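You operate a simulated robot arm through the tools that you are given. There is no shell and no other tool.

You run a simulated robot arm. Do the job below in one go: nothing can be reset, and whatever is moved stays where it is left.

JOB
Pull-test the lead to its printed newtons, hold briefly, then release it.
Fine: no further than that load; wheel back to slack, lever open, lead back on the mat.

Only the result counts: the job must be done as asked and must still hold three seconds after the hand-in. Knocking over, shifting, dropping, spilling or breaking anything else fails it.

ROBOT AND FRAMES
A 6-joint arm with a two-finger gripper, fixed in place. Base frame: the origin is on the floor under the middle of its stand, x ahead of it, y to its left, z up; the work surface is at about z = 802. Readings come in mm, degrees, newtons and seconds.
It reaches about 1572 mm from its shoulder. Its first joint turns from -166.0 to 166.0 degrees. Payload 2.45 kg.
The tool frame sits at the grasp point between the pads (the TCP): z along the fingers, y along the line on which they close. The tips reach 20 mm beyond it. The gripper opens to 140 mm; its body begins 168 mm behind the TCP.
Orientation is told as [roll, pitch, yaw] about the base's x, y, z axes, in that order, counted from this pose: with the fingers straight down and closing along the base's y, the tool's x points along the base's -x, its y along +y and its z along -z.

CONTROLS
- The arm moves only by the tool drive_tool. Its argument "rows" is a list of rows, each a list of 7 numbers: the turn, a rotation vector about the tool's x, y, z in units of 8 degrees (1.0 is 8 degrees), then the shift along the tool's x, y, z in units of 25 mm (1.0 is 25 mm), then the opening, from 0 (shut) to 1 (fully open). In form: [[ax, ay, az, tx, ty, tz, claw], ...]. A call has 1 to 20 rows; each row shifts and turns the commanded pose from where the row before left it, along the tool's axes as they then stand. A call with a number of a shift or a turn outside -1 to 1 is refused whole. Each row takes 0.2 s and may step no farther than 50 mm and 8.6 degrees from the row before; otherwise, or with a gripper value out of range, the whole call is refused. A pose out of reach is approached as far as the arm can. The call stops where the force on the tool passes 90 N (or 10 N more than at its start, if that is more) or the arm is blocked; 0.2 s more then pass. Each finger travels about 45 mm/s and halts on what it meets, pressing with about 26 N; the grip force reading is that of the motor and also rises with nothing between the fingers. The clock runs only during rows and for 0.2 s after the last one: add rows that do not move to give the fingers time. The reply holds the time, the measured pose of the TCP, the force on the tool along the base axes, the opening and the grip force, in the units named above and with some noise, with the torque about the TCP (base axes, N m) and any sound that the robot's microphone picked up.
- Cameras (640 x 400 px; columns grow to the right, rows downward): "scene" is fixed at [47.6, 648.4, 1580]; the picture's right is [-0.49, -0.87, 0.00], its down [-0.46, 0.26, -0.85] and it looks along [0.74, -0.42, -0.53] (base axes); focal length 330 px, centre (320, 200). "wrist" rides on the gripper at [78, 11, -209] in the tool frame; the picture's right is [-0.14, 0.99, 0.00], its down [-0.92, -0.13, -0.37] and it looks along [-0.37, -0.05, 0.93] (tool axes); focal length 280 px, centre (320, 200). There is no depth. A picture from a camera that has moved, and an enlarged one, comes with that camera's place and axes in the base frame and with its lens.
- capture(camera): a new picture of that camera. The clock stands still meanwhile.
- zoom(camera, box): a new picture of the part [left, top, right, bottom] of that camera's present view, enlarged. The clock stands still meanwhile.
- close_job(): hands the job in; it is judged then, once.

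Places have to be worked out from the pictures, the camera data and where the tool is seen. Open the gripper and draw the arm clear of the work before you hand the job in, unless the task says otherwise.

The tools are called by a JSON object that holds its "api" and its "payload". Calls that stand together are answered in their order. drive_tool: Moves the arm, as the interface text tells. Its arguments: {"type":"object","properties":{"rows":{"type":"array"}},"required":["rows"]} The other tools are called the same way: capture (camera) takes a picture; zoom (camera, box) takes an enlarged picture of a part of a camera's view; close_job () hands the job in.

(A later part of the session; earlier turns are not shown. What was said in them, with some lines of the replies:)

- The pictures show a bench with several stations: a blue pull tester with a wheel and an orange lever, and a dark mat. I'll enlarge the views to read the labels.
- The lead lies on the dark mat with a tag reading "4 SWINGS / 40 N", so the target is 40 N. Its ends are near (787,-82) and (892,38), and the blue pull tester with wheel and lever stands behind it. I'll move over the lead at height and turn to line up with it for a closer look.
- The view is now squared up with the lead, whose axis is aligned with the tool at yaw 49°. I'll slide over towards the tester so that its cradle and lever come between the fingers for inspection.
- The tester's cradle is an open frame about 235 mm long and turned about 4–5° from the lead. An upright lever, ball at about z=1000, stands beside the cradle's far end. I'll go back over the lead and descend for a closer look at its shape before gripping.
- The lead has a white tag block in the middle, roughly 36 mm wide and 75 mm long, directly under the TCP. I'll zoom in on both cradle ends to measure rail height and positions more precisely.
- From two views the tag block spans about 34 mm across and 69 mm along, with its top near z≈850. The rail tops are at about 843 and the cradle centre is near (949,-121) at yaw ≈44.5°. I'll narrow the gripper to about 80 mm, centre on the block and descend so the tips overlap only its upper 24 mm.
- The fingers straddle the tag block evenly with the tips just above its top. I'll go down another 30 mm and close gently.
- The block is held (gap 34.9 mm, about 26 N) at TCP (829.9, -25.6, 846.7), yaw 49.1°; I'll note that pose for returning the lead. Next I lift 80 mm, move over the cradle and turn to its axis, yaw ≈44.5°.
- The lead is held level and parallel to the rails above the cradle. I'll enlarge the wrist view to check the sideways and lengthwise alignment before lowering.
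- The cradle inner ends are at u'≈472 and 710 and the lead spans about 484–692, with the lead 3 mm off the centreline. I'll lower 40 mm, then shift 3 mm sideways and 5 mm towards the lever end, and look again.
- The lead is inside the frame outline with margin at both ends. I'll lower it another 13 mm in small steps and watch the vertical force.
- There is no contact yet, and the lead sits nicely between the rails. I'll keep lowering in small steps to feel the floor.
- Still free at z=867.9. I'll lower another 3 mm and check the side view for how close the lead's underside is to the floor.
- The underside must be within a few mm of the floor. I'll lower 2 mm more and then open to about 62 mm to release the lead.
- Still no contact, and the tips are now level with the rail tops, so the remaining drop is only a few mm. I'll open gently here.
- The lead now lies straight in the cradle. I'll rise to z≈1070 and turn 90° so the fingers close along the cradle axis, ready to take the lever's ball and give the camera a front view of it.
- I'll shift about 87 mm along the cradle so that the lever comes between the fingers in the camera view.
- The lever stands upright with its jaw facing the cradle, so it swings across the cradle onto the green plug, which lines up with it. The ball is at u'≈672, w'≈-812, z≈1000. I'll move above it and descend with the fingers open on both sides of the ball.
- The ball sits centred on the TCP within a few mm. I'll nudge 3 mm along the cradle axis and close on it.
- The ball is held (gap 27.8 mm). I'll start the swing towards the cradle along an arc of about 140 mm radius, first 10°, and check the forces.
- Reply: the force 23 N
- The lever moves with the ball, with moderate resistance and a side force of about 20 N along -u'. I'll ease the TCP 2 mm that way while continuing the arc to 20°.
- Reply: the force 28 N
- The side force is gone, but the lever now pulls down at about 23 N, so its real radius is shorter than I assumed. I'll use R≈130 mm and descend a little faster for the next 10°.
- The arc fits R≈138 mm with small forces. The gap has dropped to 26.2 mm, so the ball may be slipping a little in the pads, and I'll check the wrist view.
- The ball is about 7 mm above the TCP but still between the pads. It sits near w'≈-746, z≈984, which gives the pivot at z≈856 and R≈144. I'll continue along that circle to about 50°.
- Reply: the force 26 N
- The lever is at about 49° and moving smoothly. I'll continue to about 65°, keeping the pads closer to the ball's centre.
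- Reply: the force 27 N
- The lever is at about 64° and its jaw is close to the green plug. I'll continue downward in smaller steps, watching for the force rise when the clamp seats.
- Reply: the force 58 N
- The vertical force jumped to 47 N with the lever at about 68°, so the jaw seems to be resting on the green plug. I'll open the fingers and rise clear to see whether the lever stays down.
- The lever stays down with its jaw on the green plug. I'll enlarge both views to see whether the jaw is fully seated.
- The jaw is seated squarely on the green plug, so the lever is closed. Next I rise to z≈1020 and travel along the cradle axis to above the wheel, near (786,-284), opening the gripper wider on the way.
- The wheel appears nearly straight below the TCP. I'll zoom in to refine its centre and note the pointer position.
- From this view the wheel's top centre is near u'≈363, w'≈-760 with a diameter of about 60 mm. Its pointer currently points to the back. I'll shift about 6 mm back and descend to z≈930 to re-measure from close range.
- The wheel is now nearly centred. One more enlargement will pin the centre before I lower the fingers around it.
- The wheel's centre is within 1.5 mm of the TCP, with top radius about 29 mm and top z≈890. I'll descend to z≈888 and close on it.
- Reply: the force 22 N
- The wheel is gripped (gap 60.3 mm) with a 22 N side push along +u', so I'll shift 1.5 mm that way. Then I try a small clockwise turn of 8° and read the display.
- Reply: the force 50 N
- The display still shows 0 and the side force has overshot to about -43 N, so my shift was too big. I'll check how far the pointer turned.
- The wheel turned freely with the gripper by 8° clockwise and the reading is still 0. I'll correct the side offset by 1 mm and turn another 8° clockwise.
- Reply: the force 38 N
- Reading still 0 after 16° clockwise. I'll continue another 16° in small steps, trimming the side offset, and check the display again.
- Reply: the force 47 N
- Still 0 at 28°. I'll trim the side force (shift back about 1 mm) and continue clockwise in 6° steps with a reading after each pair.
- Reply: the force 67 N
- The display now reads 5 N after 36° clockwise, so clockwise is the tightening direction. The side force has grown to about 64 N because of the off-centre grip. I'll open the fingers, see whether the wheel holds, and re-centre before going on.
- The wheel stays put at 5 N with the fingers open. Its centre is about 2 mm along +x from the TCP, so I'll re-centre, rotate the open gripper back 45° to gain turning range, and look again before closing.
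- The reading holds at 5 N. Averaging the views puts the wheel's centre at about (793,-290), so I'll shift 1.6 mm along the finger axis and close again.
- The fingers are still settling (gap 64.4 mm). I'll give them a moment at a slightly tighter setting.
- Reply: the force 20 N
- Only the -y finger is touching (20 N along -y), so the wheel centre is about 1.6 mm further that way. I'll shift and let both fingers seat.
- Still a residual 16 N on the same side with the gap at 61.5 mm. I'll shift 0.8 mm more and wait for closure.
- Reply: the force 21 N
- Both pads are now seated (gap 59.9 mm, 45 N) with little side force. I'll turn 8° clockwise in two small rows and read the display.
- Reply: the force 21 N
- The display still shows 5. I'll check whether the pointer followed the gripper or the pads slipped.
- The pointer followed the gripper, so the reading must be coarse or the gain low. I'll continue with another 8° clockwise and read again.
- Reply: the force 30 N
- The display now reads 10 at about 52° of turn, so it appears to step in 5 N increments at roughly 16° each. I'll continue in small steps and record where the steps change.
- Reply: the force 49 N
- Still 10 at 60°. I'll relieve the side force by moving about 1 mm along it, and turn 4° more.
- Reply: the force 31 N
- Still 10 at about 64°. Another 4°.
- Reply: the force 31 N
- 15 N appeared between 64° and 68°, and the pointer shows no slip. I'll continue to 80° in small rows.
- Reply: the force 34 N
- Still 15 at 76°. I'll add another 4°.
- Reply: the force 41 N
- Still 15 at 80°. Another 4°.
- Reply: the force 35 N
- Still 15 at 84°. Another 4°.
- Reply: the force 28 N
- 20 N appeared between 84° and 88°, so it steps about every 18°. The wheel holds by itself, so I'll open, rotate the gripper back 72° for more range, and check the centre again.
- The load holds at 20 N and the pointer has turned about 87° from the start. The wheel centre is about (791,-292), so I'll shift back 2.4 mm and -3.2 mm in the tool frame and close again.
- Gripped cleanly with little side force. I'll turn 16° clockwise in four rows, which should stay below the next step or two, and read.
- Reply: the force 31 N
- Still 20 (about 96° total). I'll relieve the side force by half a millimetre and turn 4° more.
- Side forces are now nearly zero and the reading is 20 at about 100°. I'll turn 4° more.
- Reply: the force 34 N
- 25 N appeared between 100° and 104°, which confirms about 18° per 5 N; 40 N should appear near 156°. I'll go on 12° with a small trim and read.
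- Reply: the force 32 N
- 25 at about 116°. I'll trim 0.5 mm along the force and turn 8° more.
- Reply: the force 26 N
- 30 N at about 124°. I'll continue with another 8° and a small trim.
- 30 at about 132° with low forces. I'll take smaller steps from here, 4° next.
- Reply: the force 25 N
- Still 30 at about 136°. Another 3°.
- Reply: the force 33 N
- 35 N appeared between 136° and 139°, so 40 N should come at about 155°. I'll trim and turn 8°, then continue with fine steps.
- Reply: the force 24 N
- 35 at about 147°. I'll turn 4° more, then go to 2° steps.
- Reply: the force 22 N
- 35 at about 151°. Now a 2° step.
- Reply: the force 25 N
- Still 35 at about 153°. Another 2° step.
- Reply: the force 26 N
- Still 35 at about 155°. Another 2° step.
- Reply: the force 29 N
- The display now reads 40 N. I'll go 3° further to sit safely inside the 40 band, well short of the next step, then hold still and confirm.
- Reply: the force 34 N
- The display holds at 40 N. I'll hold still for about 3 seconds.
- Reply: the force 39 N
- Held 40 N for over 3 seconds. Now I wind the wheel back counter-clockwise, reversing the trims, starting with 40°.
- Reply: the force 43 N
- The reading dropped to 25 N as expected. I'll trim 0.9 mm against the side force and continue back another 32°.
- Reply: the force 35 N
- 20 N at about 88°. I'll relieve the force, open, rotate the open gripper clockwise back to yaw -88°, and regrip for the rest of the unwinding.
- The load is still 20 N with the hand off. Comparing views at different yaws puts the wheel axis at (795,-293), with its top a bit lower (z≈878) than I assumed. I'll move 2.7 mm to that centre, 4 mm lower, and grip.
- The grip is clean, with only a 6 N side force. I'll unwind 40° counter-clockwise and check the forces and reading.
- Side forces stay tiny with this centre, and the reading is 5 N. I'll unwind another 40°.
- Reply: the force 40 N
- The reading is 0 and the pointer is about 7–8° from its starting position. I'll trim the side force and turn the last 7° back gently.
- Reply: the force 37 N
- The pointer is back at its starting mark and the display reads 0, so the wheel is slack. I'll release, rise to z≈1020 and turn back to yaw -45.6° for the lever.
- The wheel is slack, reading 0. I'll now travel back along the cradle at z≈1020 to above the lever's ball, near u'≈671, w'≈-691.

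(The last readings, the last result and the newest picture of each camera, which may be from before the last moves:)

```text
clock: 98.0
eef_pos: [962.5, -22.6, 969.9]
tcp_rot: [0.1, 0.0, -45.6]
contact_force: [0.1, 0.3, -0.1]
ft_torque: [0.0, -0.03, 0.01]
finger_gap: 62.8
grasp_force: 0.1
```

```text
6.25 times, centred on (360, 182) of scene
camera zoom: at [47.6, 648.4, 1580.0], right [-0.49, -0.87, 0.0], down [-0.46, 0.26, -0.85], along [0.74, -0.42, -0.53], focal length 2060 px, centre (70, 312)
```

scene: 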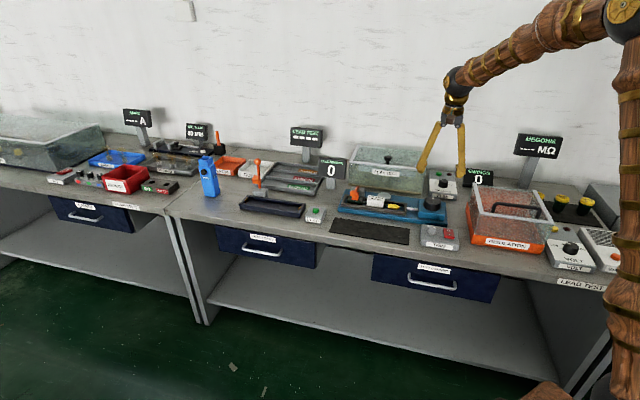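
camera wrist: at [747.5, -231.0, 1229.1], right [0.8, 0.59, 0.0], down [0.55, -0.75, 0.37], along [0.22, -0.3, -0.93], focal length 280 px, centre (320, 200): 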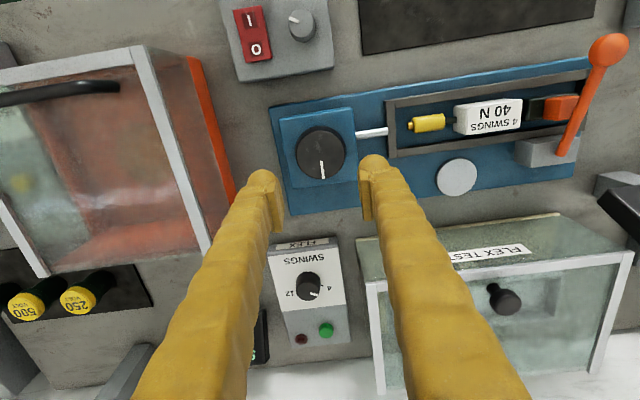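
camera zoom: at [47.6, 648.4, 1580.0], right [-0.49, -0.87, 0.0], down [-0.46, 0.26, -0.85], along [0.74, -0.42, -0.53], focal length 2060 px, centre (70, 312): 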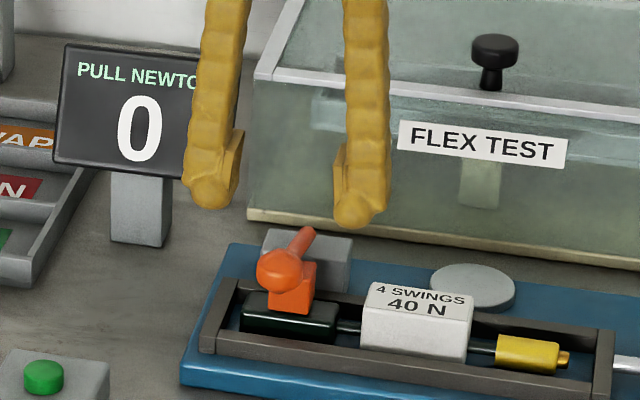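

The ball is at u'≈671, w'≈-691, z≈912, right beneath the TCP. I'll descend to about 909 and close on it.

{"api": "drive_tool", "payload": {"rows": [[0, 0, 0, -0.04, -0.02, 0.82, 0.45], [0, 0, 0, 0, 0, 0.82, 0.45], [0, 0, 0, 0, 0, 0.8, 0.45], [0, 0, 0, 0, 0, 0, 0.4], [0, 0, 0, 0, 0, 0, 0.32], [0, 0, 0, 0, 0, 0, 0.24], [0, 0, 0, 0, 0, 0, 0.15], [0, 0, 0, 0, 0, 0, 0.15], [0, 0, 0, 0, 0, 0, 0.15]]}}

{"api": "zoom", "payload": {"camera": "wrist", "box": [220, 100, 420, 250]}}

{"api": "zoom", "payload": {"camera": "scene", "box": [320, 150, 400, 214]}}

```text
clock: 100.0
eef_pos: [962.3, -22.6, 911.0]
tcp_rot: [0.2, -0.1, -45.6]
contact_force: [18.1, 11.5, -3.0]
ft_torque: [0.22, -0.04, 0.02]
finger_gap: 28.8
grasp_force: 45.2
```

```text
2.67 times, centred on (320, 175) of wrist
camera zoom: at [915.0, 40.3, 1119.5], right [0.8, 0.6, 0.0], down [0.55, -0.75, 0.37], along [0.22, -0.3, -0.93], focal length 748 px, centre (320, 267)
```

zoom: 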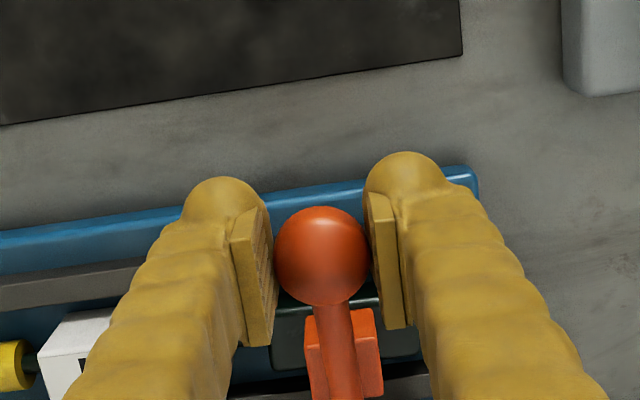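

```text
6.25 times, centred on (360, 182) of scene
camera zoom: at [47.6, 648.4, 1580.0], right [-0.49, -0.87, 0.0], down [-0.46, 0.26, -0.85], along [0.74, -0.42, -0.53], focal length 2060 px, centre (70, 312)
```

zoom: 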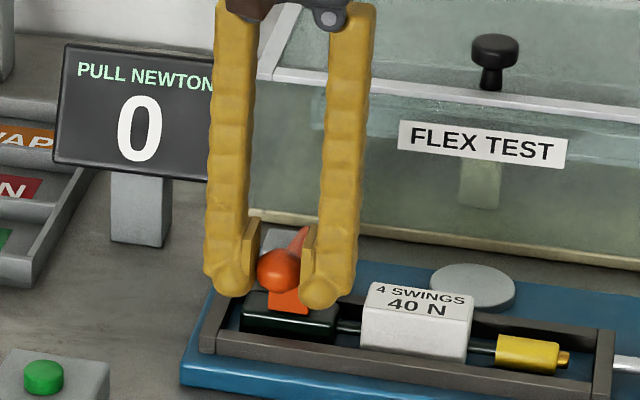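

The ball is held at its widest (gap 28.8 mm). I'll lift the lever back along the arc, first from 72° to about 48°.

{"api": "drive_tool", "payload": {"rows": [[0, 0, 0, -0.134, 0, -0.33, 0.15], [0, 0, 0, -0.134, 0, -0.33, 0.15], [0, 0, 0, -0.178, 0, -0.308, 0.15], [0, 0, 0, -0.178, 0, -0.308, 0.15], [0, 0, 0, -0.218, 0, -0.28, 0.15], [0, 0, 0, -0.218, 0, -0.28, 0.15], [0, 0, 0, 0, 0, 0, 0.15]]}}

{"api": "zoom", "payload": {"camera": "wrist", "box": [220, 100, 420, 250]}}

{"api": "zoom", "payload": {"camera": "scene", "box": [320, 150, 400, 214]}}

```text
clock: 101.6
eef_pos: [984.3, -42.6, 954.6]
tcp_rot: [0.1, -0.1, -45.4]
contact_force: [36.5, 30.6, -17.9]
ft_torque: [0.86, 0.81, 0.08]
finger_gap: 25.7
grasp_force: 45.3
```

```text
2.67 times, centred on (320, 175) of wrist
camera zoom: at [935.4, 19.9, 1163.6], right [0.8, 0.6, 0.0], down [0.55, -0.75, 0.37], along [0.22, -0.3, -0.93], focal length 748 px, centre (320, 267)
```

zoom: 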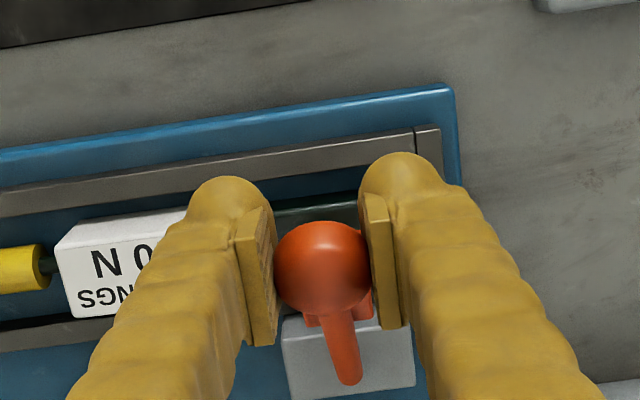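

```text
6.25 times, centred on (360, 182) of scene
camera zoom: at [47.6, 648.4, 1580.0], right [-0.49, -0.87, 0.0], down [-0.46, 0.26, -0.85], along [0.74, -0.42, -0.53], focal length 2060 px, centre (70, 312)
```

zoom: 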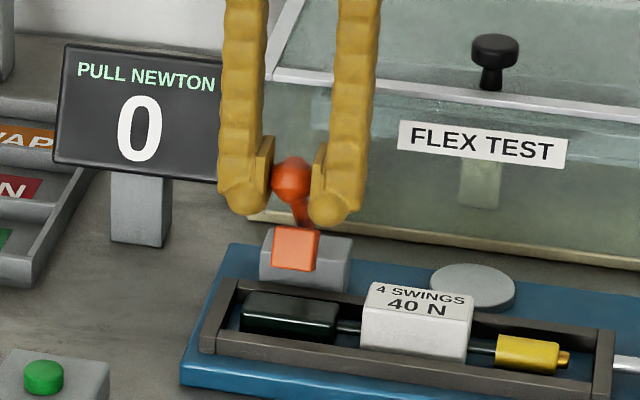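

The lever has risen to about 46° and follows well. I'll trim 1 mm along +u' and continue up to about 16°.

{"api": "drive_tool", "payload": {"rows": [[0, 0, 0, -0.2, 0.04, -0.18, 0.15], [0, 0, 0, -0.2, 0, -0.18, 0.15], [0, 0, 0, -0.288, 0, -0.208, 0.15], [0, 0, 0, -0.288, 0, -0.208, 0.15], [0, 0, 0, -0.314, 0, -0.168, 0.15], [0, 0, 0, -0.314, 0, -0.168, 0.15], [0, 0, 0, 0, 0, 0, 0.15]]}}

{"api": "zoom", "payload": {"camera": "wrist", "box": [220, 100, 420, 250]}}

{"api": "zoom", "payload": {"camera": "scene", "box": [320, 150, 400, 214]}}

```text
clock: 103.2
eef_pos: [1010.6, -70.4, 981.2]
tcp_rot: [0.0, 0.0, -45.6]
contact_force: [16.8, 15.3, -23.2]
ft_torque: [0.75, 0.82, 0.06]
finger_gap: 25.7
grasp_force: 45.1
```

```text
2.67 times, centred on (320, 175) of wrist
camera zoom: at [963.2, -7.4, 1190.5], right [0.8, 0.6, 0.0], down [0.55, -0.75, 0.37], along [0.22, -0.3, -0.93], focal length 748 px, centre (320, 267)
```

zoom: 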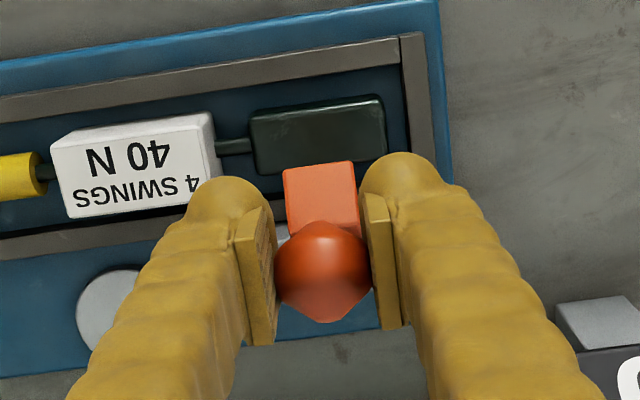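

```text
6.25 times, centred on (360, 182) of scene
camera zoom: at [47.6, 648.4, 1580.0], right [-0.49, -0.87, 0.0], down [-0.46, 0.26, -0.85], along [0.74, -0.42, -0.53], focal length 2060 px, centre (70, 312)
```

zoom: 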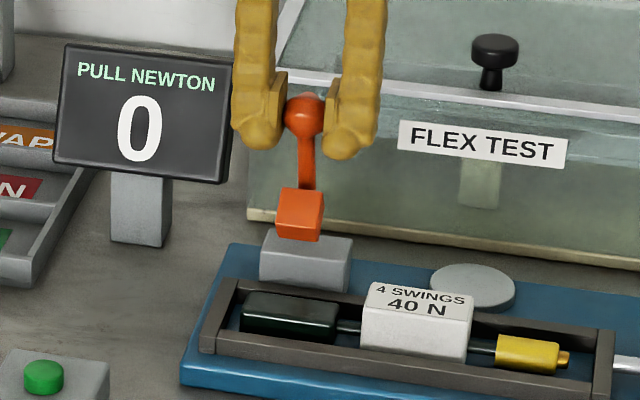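

The lever is at about 22°. I'll continue the last part of the arc to upright, with a little less rise because the lever is pulling down 23 N.

{"api": "drive_tool", "payload": {"rows": [[0, 0, 0, -0.336, 0.01, -0.1, 0.15], [0, 0, 0, -0.336, 0.01, -0.1, 0.15], [0, 0, 0, -0.348, 0, -0.05, 0.15], [0, 0, 0, -0.348, 0, -0.05, 0.15], [0, 0, 0, -0.354, 0, 0, 0.15], [0, 0, 0, -0.354, 0, 0, 0.15], [0, 0, 0, 0, 0, 0, 0.15]]}}

{"api": "zoom", "payload": {"camera": "wrist", "box": [220, 100, 420, 250]}}

{"api": "zoom", "payload": {"camera": "scene", "box": [320, 140, 400, 220]}}

```text
clock: 104.8
eef_pos: [1049.1, -106.3, 991.5]
tcp_rot: [0.1, -0.2, -45.5]
contact_force: [8.5, 17.8, -4.6]
ft_torque: [0.59, 0.5, 0.08]
finger_gap: 25.7
grasp_force: 44.7
```

```text
2.67 times, centred on (320, 175) of wrist
camera zoom: at [999.7, -44.3, 1199.2], right [0.8, 0.6, 0.0], down [0.55, -0.75, 0.37], along [0.22, -0.3, -0.93], focal length 748 px, centre (320, 267)
```

zoom: 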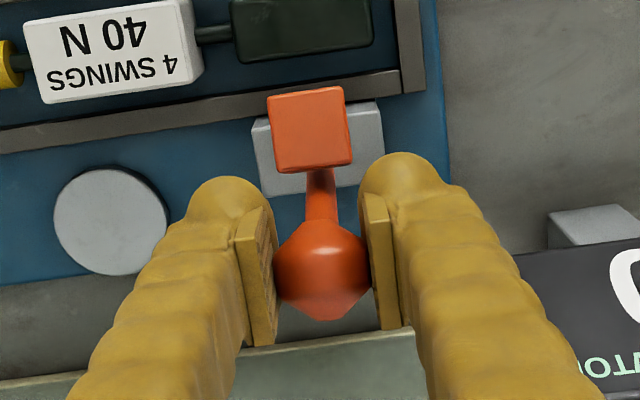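

```text
5.00 times, centred on (360, 180) of scene
camera zoom: at [47.6, 648.4, 1580.0], right [-0.49, -0.87, 0.0], down [-0.46, 0.26, -0.85], along [0.74, -0.42, -0.53], focal length 1648 px, centre (120, 300)
```

zoom: 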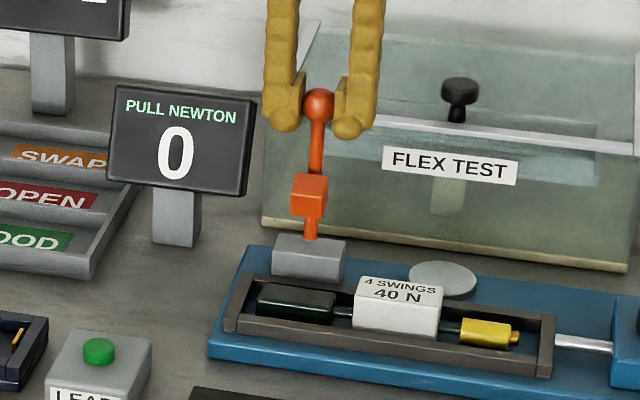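

The lever is practically back at its original upright position. I'll push about 4 mm further to be sure it is fully open and watch the force.

{"api": "drive_tool", "payload": {"rows": [[0, 0, 0, -0.16, 0, 0, 0.15], [0, 0, 0, 0, 0, 0, 0.15]]}}

{"api": "zoom", "payload": {"camera": "scene", "box": [320, 140, 400, 220]}}

```text
clock: 105.4
eef_pos: [1050.0, -108.7, 989.9]
tcp_rot: [0.0, 0.0, -45.6]
contact_force: [-7.3, 30.2, 4.9]
ft_torque: [0.8, 0.78, 0.1]
finger_gap: 25.5
grasp_force: 45.0
```

```text
5.00 times, centred on (360, 180) of scene
camera zoom: at [47.6, 648.4, 1580.0], right [-0.49, -0.87, 0.0], down [-0.46, 0.26, -0.85], along [0.74, -0.42, -0.53], focal length 1648 px, centre (120, 300)
```

zoom: 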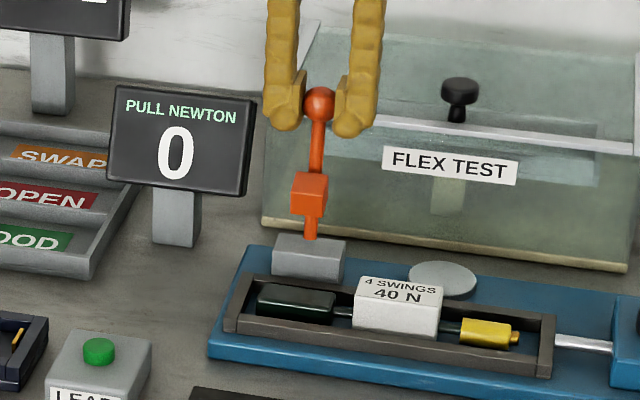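

A firm stop (27 N) confirms the lever is fully open. I'll release it, rise to z≈1075, move back over the lead and turn to yaw 44.4° again.

{"api": "drive_tool", "payload": {"rows": [[0, 0, 0, 0.08, 0, 0, 0.2], [0, 0, 0, 0, 0, 0, 0.35], [0, 0, 0, 0, 0, 0, 0.45], [0, 0, 0, 0, 0, 0, 0.45], [0, 0, 0, 0, 0, -0.8, 0.45], [0, 0, 0, 0, 0, -0.9, 0.45], [0, 0, 0, 0, 0, -0.9, 0.45], [0, 0, 0, 0, 0, -0.8, 0.45], [0, 0, 0, 0.79, -0.1, 0, 0.45], [0, 0, 0, 0.79, -0.5, 0, 0.45], [0, 0, 0, 0.72, -0.6, 0, 0.45], [0, 0, 0, 0, -0.85, 0, 0.45], [0, 0, 0, 0, -0.85, 0, 0.45], [0, 0, 0, 0, -0.72, 0, 0.45], [0, 0, 0, 0, 0, 0, 0.45]]}}

{"api": "drive_tool", "payload": {"rows": [[0, 0, -1, 0, 0, 0, 0.45], [0, 0, -1, 0, 0, 0, 0.45], [0, 0, -1, 0, 0, 0, 0.45], [0, 0, -1, 0, 0, 0, 0.45], [0, 0, -1, 0, 0, 0, 0.45], [0, 0, -1, 0, 0, 0, 0.45], [0, 0, -1, 0, 0, 0, 0.45], [0, 0, -1, 0, 0, 0, 0.45], [0, 0, -1, 0, 0, 0, 0.45], [0, 0, -1, 0, 0, 0, 0.45], [0, 0, -1, 0, 0, 0, 0.45], [0, 0, -0.25, 0, 0, 0, 0.45], [0, 0, 0, 0, 0, 0, 0.45]]}}

{"api": "capture", "payload": {"camera": "wrist"}}

{"api": "zoom", "payload": {"camera": "scene", "box": [310, 140, 470, 240]}}

```text
clock: 108.6
eef_pos: [943.9, -129.2, 1076.0]
tcp_rot: [0.1, 0.0, -45.5]
contact_force: [1.0, 0.4, 0.1]
ft_torque: [-0.03, 0.01, -0.01]
finger_gap: 62.7
grasp_force: 0.0
```

```text
clock: 111.4
eef_pos: [944.9, -131.3, 1075.4]
tcp_rot: [-0.1, 0.0, 44.4]
contact_force: [0.5, -0.8, 0.5]
ft_torque: [-0.05, 0.02, -0.01]
finger_gap: 63.1
grasp_force: 0.1
```

```text
taken
camera wrist: at [879.7, -178.8, 1284.1], right [-0.6, 0.8, 0.0], down [0.75, 0.55, 0.37], along [0.3, 0.22, -0.93], focal length 280 px, centre (320, 200)
```

wrist: 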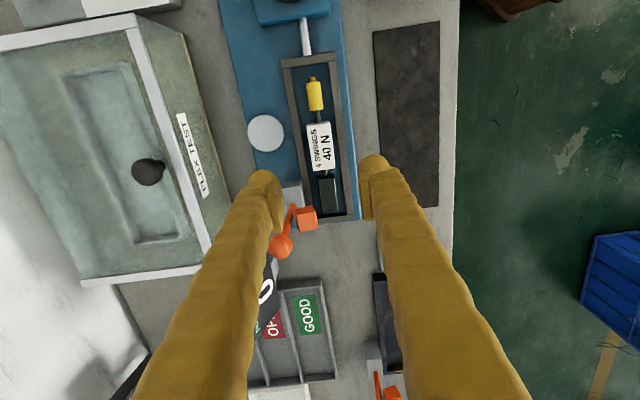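

```text
4.00 times, centred on (390, 190) of scene
camera zoom: at [47.6, 648.4, 1580.0], right [-0.49, -0.87, 0.0], down [-0.46, 0.26, -0.85], along [0.74, -0.42, -0.53], focal length 1318 px, centre (40, 240)
```

zoom: 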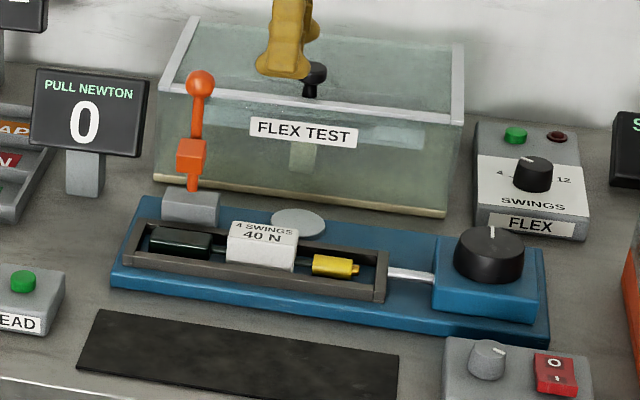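

Lever up, wheel slack, lead undisturbed in the cradle. I'll descend over the tag block to z≈885 and check alignment.

{"api": "drive_tool", "payload": {"rows": [[0, 0, 0, 0, 0, 0.95, 0.45], [0, 0, 0, 0, 0, 0.95, 0.45], [0, 0, 0, 0, 0, 0.95, 0.45], [0, 0, 0, 0, 0, 0.95, 0.45], [0, 0, 0, 0, 0, 0.95, 0.45], [0, 0, 0, 0, 0, 0.95, 0.45], [0, 0, 0, 0, 0, 0.95, 0.45], [0, 0, 0, 0, 0, 0.95, 0.45], [0, 0, 0, 0, 0, 0, 0.45]]}}

{"api": "zoom", "payload": {"camera": "wrist", "box": [220, 50, 420, 300]}}

{"api": "zoom", "payload": {"camera": "scene", "box": [340, 175, 440, 235]}}

```text
clock: 113.4
eef_pos: [944.4, -129.6, 885.0]
tcp_rot: [0.1, 0.0, 44.5]
contact_force: [-0.5, 0.0, -0.1]
ft_torque: [0.01, -0.02, 0.02]
finger_gap: 63.1
grasp_force: 0.1
```

```text
1.60 times, centred on (320, 175) of wrist
camera zoom: at [880.9, -176.9, 1093.7], right [-0.6, 0.8, 0.0], down [0.75, 0.55, 0.37], along [0.3, 0.22, -0.93], focal length 449 px, centre (320, 240)
```

zoom: 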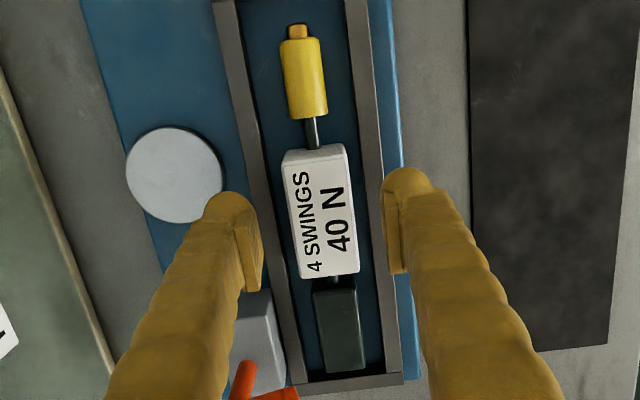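

```text
6.40 times, centred on (390, 205) of scene
camera zoom: at [47.6, 648.4, 1580.0], right [-0.49, -0.87, 0.0], down [-0.46, 0.26, -0.85], along [0.74, -0.42, -0.53], focal length 2109 px, centre (-128, 168)
```

zoom: 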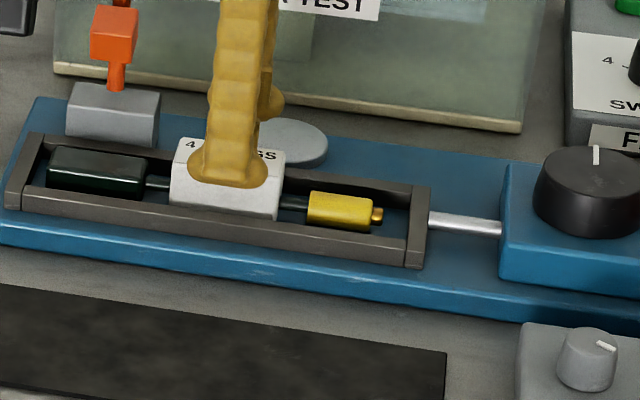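

The fingers straddle the tag block evenly. I'll go down to the release height and close.

{"api": "drive_tool", "payload": {"rows": [[0, 0, 0, 0, 0, 0.5, 0.45], [0, 0, 0, 0, 0, 0.34, 0.45], [0, 0, 0, 0, 0, 0, 0.38], [0, 0, 0, 0, 0, 0, 0.3], [0, 0, 0, 0, 0, 0, 0.24], [0, 0, 0, 0, 0, 0, 0.2], [0, 0, 0, 0, 0, 0, 0.2], [0, 0, 0, 0, 0, 0, 0.2]]}}

```text
clock: 115.2
eef_pos: [943.2, -130.2, 864.6]
tcp_rot: [-0.1, 0.0, 44.4]
contact_force: [0.3, 0.2, 0.0]
ft_torque: [0.02, 0.0, 0.0]
finger_gap: 34.7
grasp_force: 26.1
```

The block is held again (gap 34.7 mm). I'll lift it clear, easing 4 mm away from the lever's jaw, and check.

{"api": "drive_tool", "payload": {"rows": [[0, 0, 0, 0, 0, -0.4, 0.2], [0, 0, 0, 0, 0, -0.6, 0.2], [0, 0, 0, 0, 0.08, -0.5, 0.2], [0, 0, 0, 0, 0.08, -0.6, 0.2], [0, 0, 0, 0, 0, -0.6, 0.2], [0, 0, 0, 0, 0, 0, 0.2]]}}

{"api": "zoom", "payload": {"camera": "scene", "box": [320, 140, 480, 240]}}

{"api": "capture", "payload": {"camera": "wrist"}}

```text
clock: 116.6
eef_pos: [941.4, -127.6, 931.5]
tcp_rot: [0.0, 0.0, 44.4]
contact_force: [0.2, 0.1, -0.6]
ft_torque: [0.02, -0.02, -0.01]
finger_gap: 34.9
grasp_force: 25.7
```

```text
4.00 times, centred on (400, 190) of scene
camera zoom: at [47.6, 648.4, 1580.0], right [-0.49, -0.87, 0.0], down [-0.46, 0.26, -0.85], along [0.74, -0.42, -0.53], focal length 1318 px, centre (0, 240)
```

zoom: 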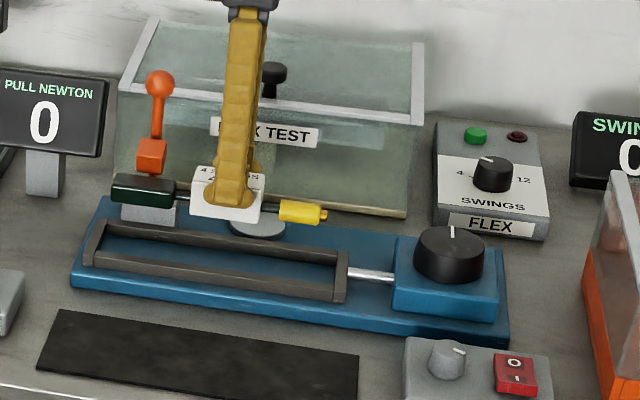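

```text
taken
camera wrist: at [877.6, -175.1, 1140.6], right [-0.6, 0.8, 0.0], down [0.75, 0.55, 0.37], along [0.3, 0.22, -0.93], focal length 280 px, centre (320, 200)
```

wrist: 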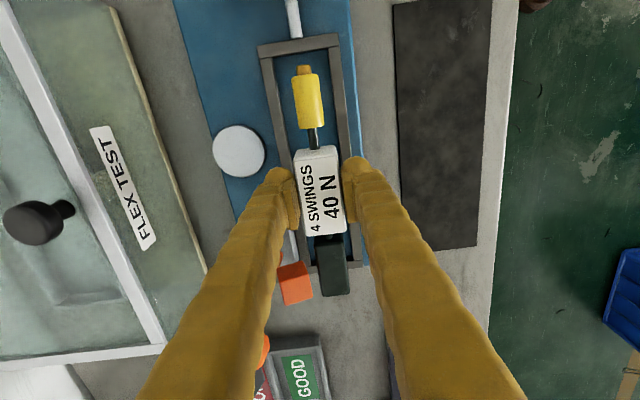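

The lead is clear of the cradle and the lever. I'll carry it over to its original spot above the mat and turn to yaw 49°.

{"api": "drive_tool", "payload": {"rows": [[0, 0, 0, 0.041, 0.755, 0, 0.2], [0, 0, 0, 0.041, 0.755, 0, 0.2], [0, 0, 0, 0.041, 0.755, 0, 0.2], [0, 0, 0, 0.041, 0.755, 0, 0.2], [0, 0, 0, 0.041, 0.755, 0, 0.2], [0, 0, 0, 0.041, 0.755, 0, 0.2], [0, 0, 0, 0.041, 0.755, 0, 0.2], [0, 0, 0, 0.041, 0.755, 0, 0.2], [0, 0, -0.575, 0, 0, 0, 0.2], [0, 0, 0, 0, 0, 0, 0.2]]}}

{"api": "capture", "payload": {"camera": "wrist"}}

{"api": "zoom", "payload": {"camera": "scene", "box": [320, 140, 480, 240]}}

```text
clock: 118.8
eef_pos: [830.6, -25.2, 930.4]
tcp_rot: [0.0, -0.1, 49.1]
contact_force: [-0.2, -0.5, -2.1]
ft_torque: [-0.02, 0.0, -0.01]
finger_gap: 34.9
grasp_force: 26.2
```

```text
taken
camera wrist: at [770.0, -78.2, 1139.5], right [-0.66, 0.75, 0.0], down [0.7, 0.61, 0.37], along [0.28, 0.24, -0.93], focal length 280 px, centre (320, 200)
```

wrist: 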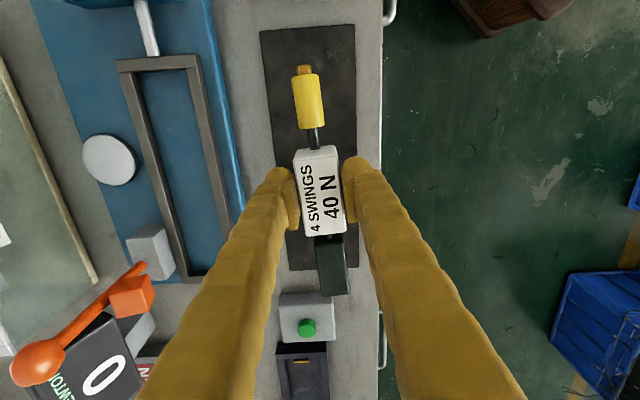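

```text
4.00 times, centred on (400, 190) of scene
camera zoom: at [47.6, 648.4, 1580.0], right [-0.49, -0.87, 0.0], down [-0.46, 0.26, -0.85], along [0.74, -0.42, -0.53], focal length 1318 px, centre (0, 240)
```

zoom: 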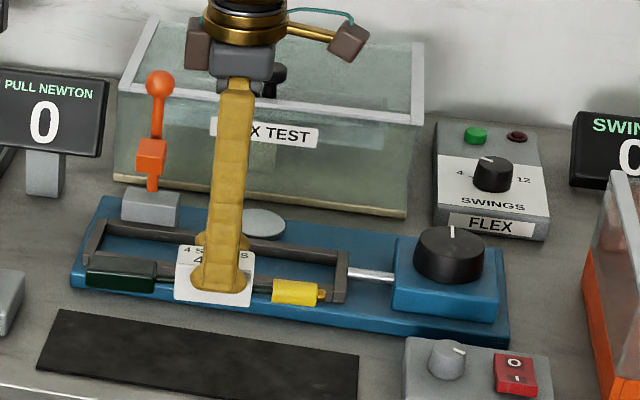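

The lead hangs over its original place on the mat. I'll lower to about 858 and then feel for contact in small steps.

{"api": "drive_tool", "payload": {"rows": [[0, 0, 0, 0, 0, 0.75, 0.2], [0, 0, 0, 0, 0, 0.75, 0.2], [0, 0, 0, 0, 0, 0.75, 0.2], [0, 0, 0, 0, 0, 0.5, 0.2], [0, 0, 0, 0, 0, 0.14, 0.2], [0, 0, 0, 0, 0, 0, 0.2]]}}

{"api": "drive_tool", "payload": {"rows": [[0, 0, 0, 0, 0, 0.1, 0.2], [0, 0, 0, 0, 0, 0.08, 0.2], [0, 0, 0, 0, 0, 0, 0.2]]}}

{"api": "zoom", "payload": {"camera": "scene", "box": [325, 190, 425, 250]}}

```text
clock: 120.2
eef_pos: [829.9, -24.9, 858.3]
tcp_rot: [-0.1, 0.0, 49.1]
contact_force: [0.0, 0.1, -1.1]
ft_torque: [0.01, 0.02, -0.03]
finger_gap: 34.9
grasp_force: 26.0
```

```text
clock: 121.0
eef_pos: [830.8, -24.6, 853.0]
tcp_rot: [0.0, 0.0, 49.0]
contact_force: [-0.2, -0.5, -1.2]
ft_torque: [-0.02, 0.03, 0.01]
finger_gap: 34.9
grasp_force: 26.2
```

```text
6.40 times, centred on (375, 220) of scene
camera zoom: at [47.6, 648.4, 1580.0], right [-0.49, -0.87, 0.0], down [-0.46, 0.26, -0.85], along [0.74, -0.42, -0.53], focal length 2109 px, centre (-32, 72)
```

zoom: 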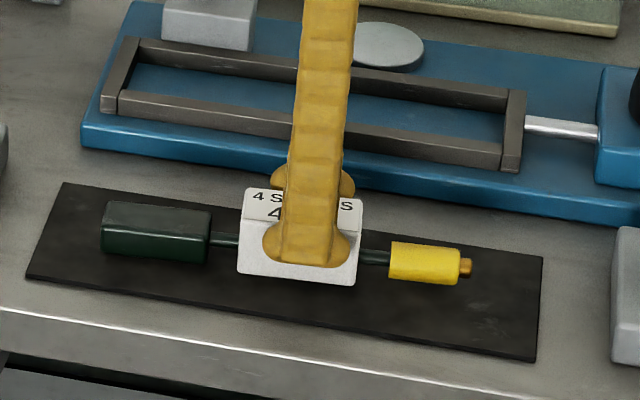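

No contact yet at 853. I'll lower 4 mm more.

{"api": "drive_tool", "payload": {"rows": [[0, 0, 0, 0, 0, 0.08, 0.2], [0, 0, 0, 0, 0, 0.06, 0.2], [0, 0, 0, 0, 0, 0, 0.2]]}}

```text
clock: 121.8
eef_pos: [830.7, -25.3, 851.1]
tcp_rot: [0.1, 0.0, 49.0]
contact_force: [0.3, 0.7, -1.1]
ft_torque: [0.02, 0.02, 0.0]
finger_gap: 34.9
grasp_force: 26.3
```

Still free at about 850. I'll go another 2.5 mm.

{"api": "drive_tool", "payload": {"rows": [[0, 0, 0, 0, 0, 0.06, 0.2], [0, 0, 0, 0, 0, 0.04, 0.2], [0, 0, 0, 0, 0, 0, 0.2]]}}

```text
clock: 122.6
eef_pos: [830.0, -25.2, 848.5]
tcp_rot: [0.0, 0.0, 48.9]
contact_force: [0.3, 0.4, -0.5]
ft_torque: [0.13, -0.09, 0.01]
finger_gap: 34.7
grasp_force: 26.3
```

A slight torque and reduced weight show the lead is just touching the mat. I'll open gently and then rise clear.

{"api": "drive_tool", "payload": {"rows": [[0, 0, 0, 0, 0, 0.02, 0.2], [0, 0, 0, 0, 0, 0, 0.26], [0, 0, 0, 0, 0, 0, 0.32], [0, 0, 0, 0, 0, 0, 0.4], [0, 0, 0, 0, 0, 0, 0.5], [0, 0, 0, 0, 0, 0, 0.57], [0, 0, 0, 0, 0, 0, 0.57], [0, 0, 0, 0, 0, -0.6, 0.57], [0, 0, 0, 0, 0, -1, 0.57], [0, 0, 0, 0, 0, -1, 0.6], [0, 0, 0, 0, 0, -1, 0.7], [0, 0, 0, 0, 0, -1, 0.8], [0, 0, 0, 0, 0, -1, 0.9], [0, 0, 0, 0, 0, -1, 1], [0, 0, 0, 0, 0, -1, 1], [0, 0, 0, 0, 0, -1, 1], [0, 0, 0, 0, 0, -1, 1], [0, 0, 0, 0, 0, -1, 1], [0, 0, 0, 0, 0, 0, 1]]}}

{"api": "capture", "payload": {"camera": "wrist"}}

{"api": "zoom", "payload": {"camera": "scene", "box": [320, 140, 480, 240]}}

```text
clock: 126.6
eef_pos: [830.0, -24.2, 1112.3]
tcp_rot: [0.0, 0.1, 49.1]
contact_force: [0.3, -0.4, 0.6]
ft_torque: [0.01, 0.03, 0.05]
finger_gap: 140.0
grasp_force: 0.0
```

```text
taken
camera wrist: at [770.1, -78.0, 1321.9], right [-0.66, 0.75, 0.0], down [0.7, 0.61, 0.37], along [0.28, 0.24, -0.93], focal length 280 px, centre (320, 200)
```

wrist: 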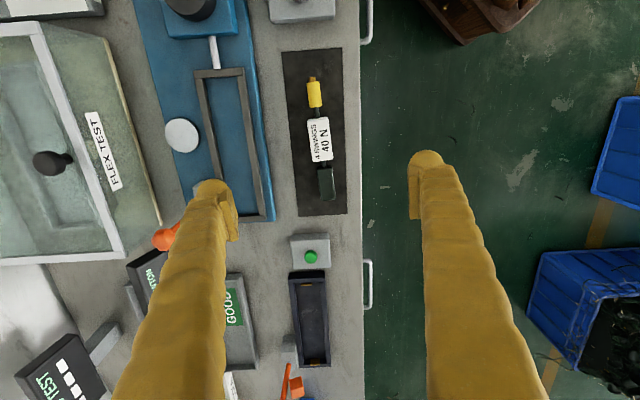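

```text
4.00 times, centred on (400, 190) of scene
camera zoom: at [47.6, 648.4, 1580.0], right [-0.49, -0.87, 0.0], down [-0.46, 0.26, -0.85], along [0.74, -0.42, -0.53], focal length 1318 px, centre (0, 240)
```

zoom: 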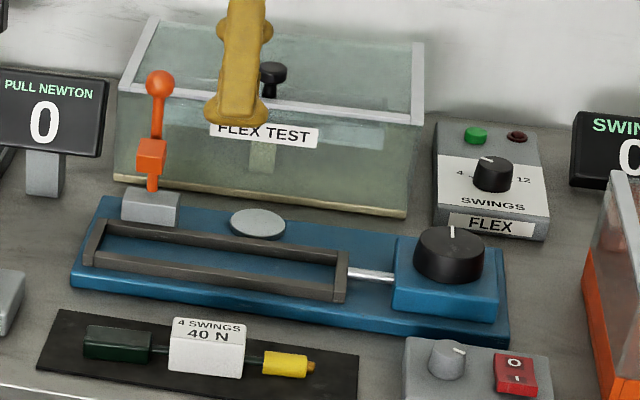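

The lead is back on the mat in its original place, the lever is upright, the wheel is at its start mark and the display reads 0. I'll take a last full scene view to check that nothing else moved.

{"api": "capture", "payload": {"camera": "scene"}}

{"api": "zoom", "payload": {"camera": "scene", "box": [330, 195, 430, 255]}}

```text
taken
```

scene: 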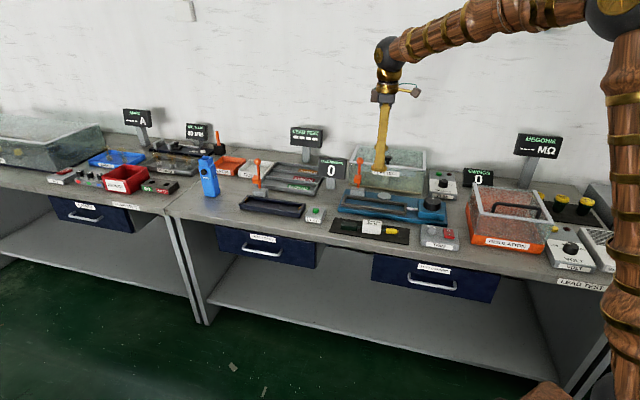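

```text
6.40 times, centred on (380, 225) of scene
camera zoom: at [47.6, 648.4, 1580.0], right [-0.49, -0.87, 0.0], down [-0.46, 0.26, -0.85], along [0.74, -0.42, -0.53], focal length 2109 px, centre (-64, 40)
```

zoom: 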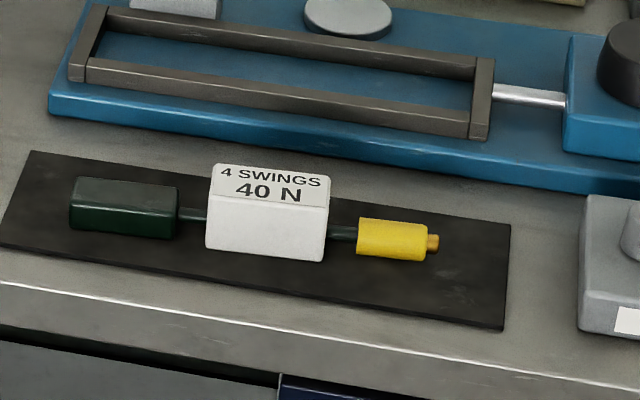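

Everything matches the starting scene: lead flat on the mat, lever open, wheel slack, nothing else moved, gripper open and clear of the work. I'm handing the job in.

{"api": "close_job", "payload": {}}

```text
The job is handed in.
```

I pull-tested the lead to its printed 40 N, held it there for over 3 seconds, released it and handed the job in.

- **Load:** the display steps in 5 N increments. I turned the wheel until it showed 40, then 3° more to sit inside that band. It never showed more than 40. Because of the coarse steps, the true peak could be off by a newton or two either way.
- **Wheel:** wound back to within about 1° of its starting mark, and the display reads 0.
- **Lever:** back upright against its stop.
- **Lead:** lying flat on the mat where it started.

The last scene picture showed nothing else moved, and the gripper is open and clear of the bench.
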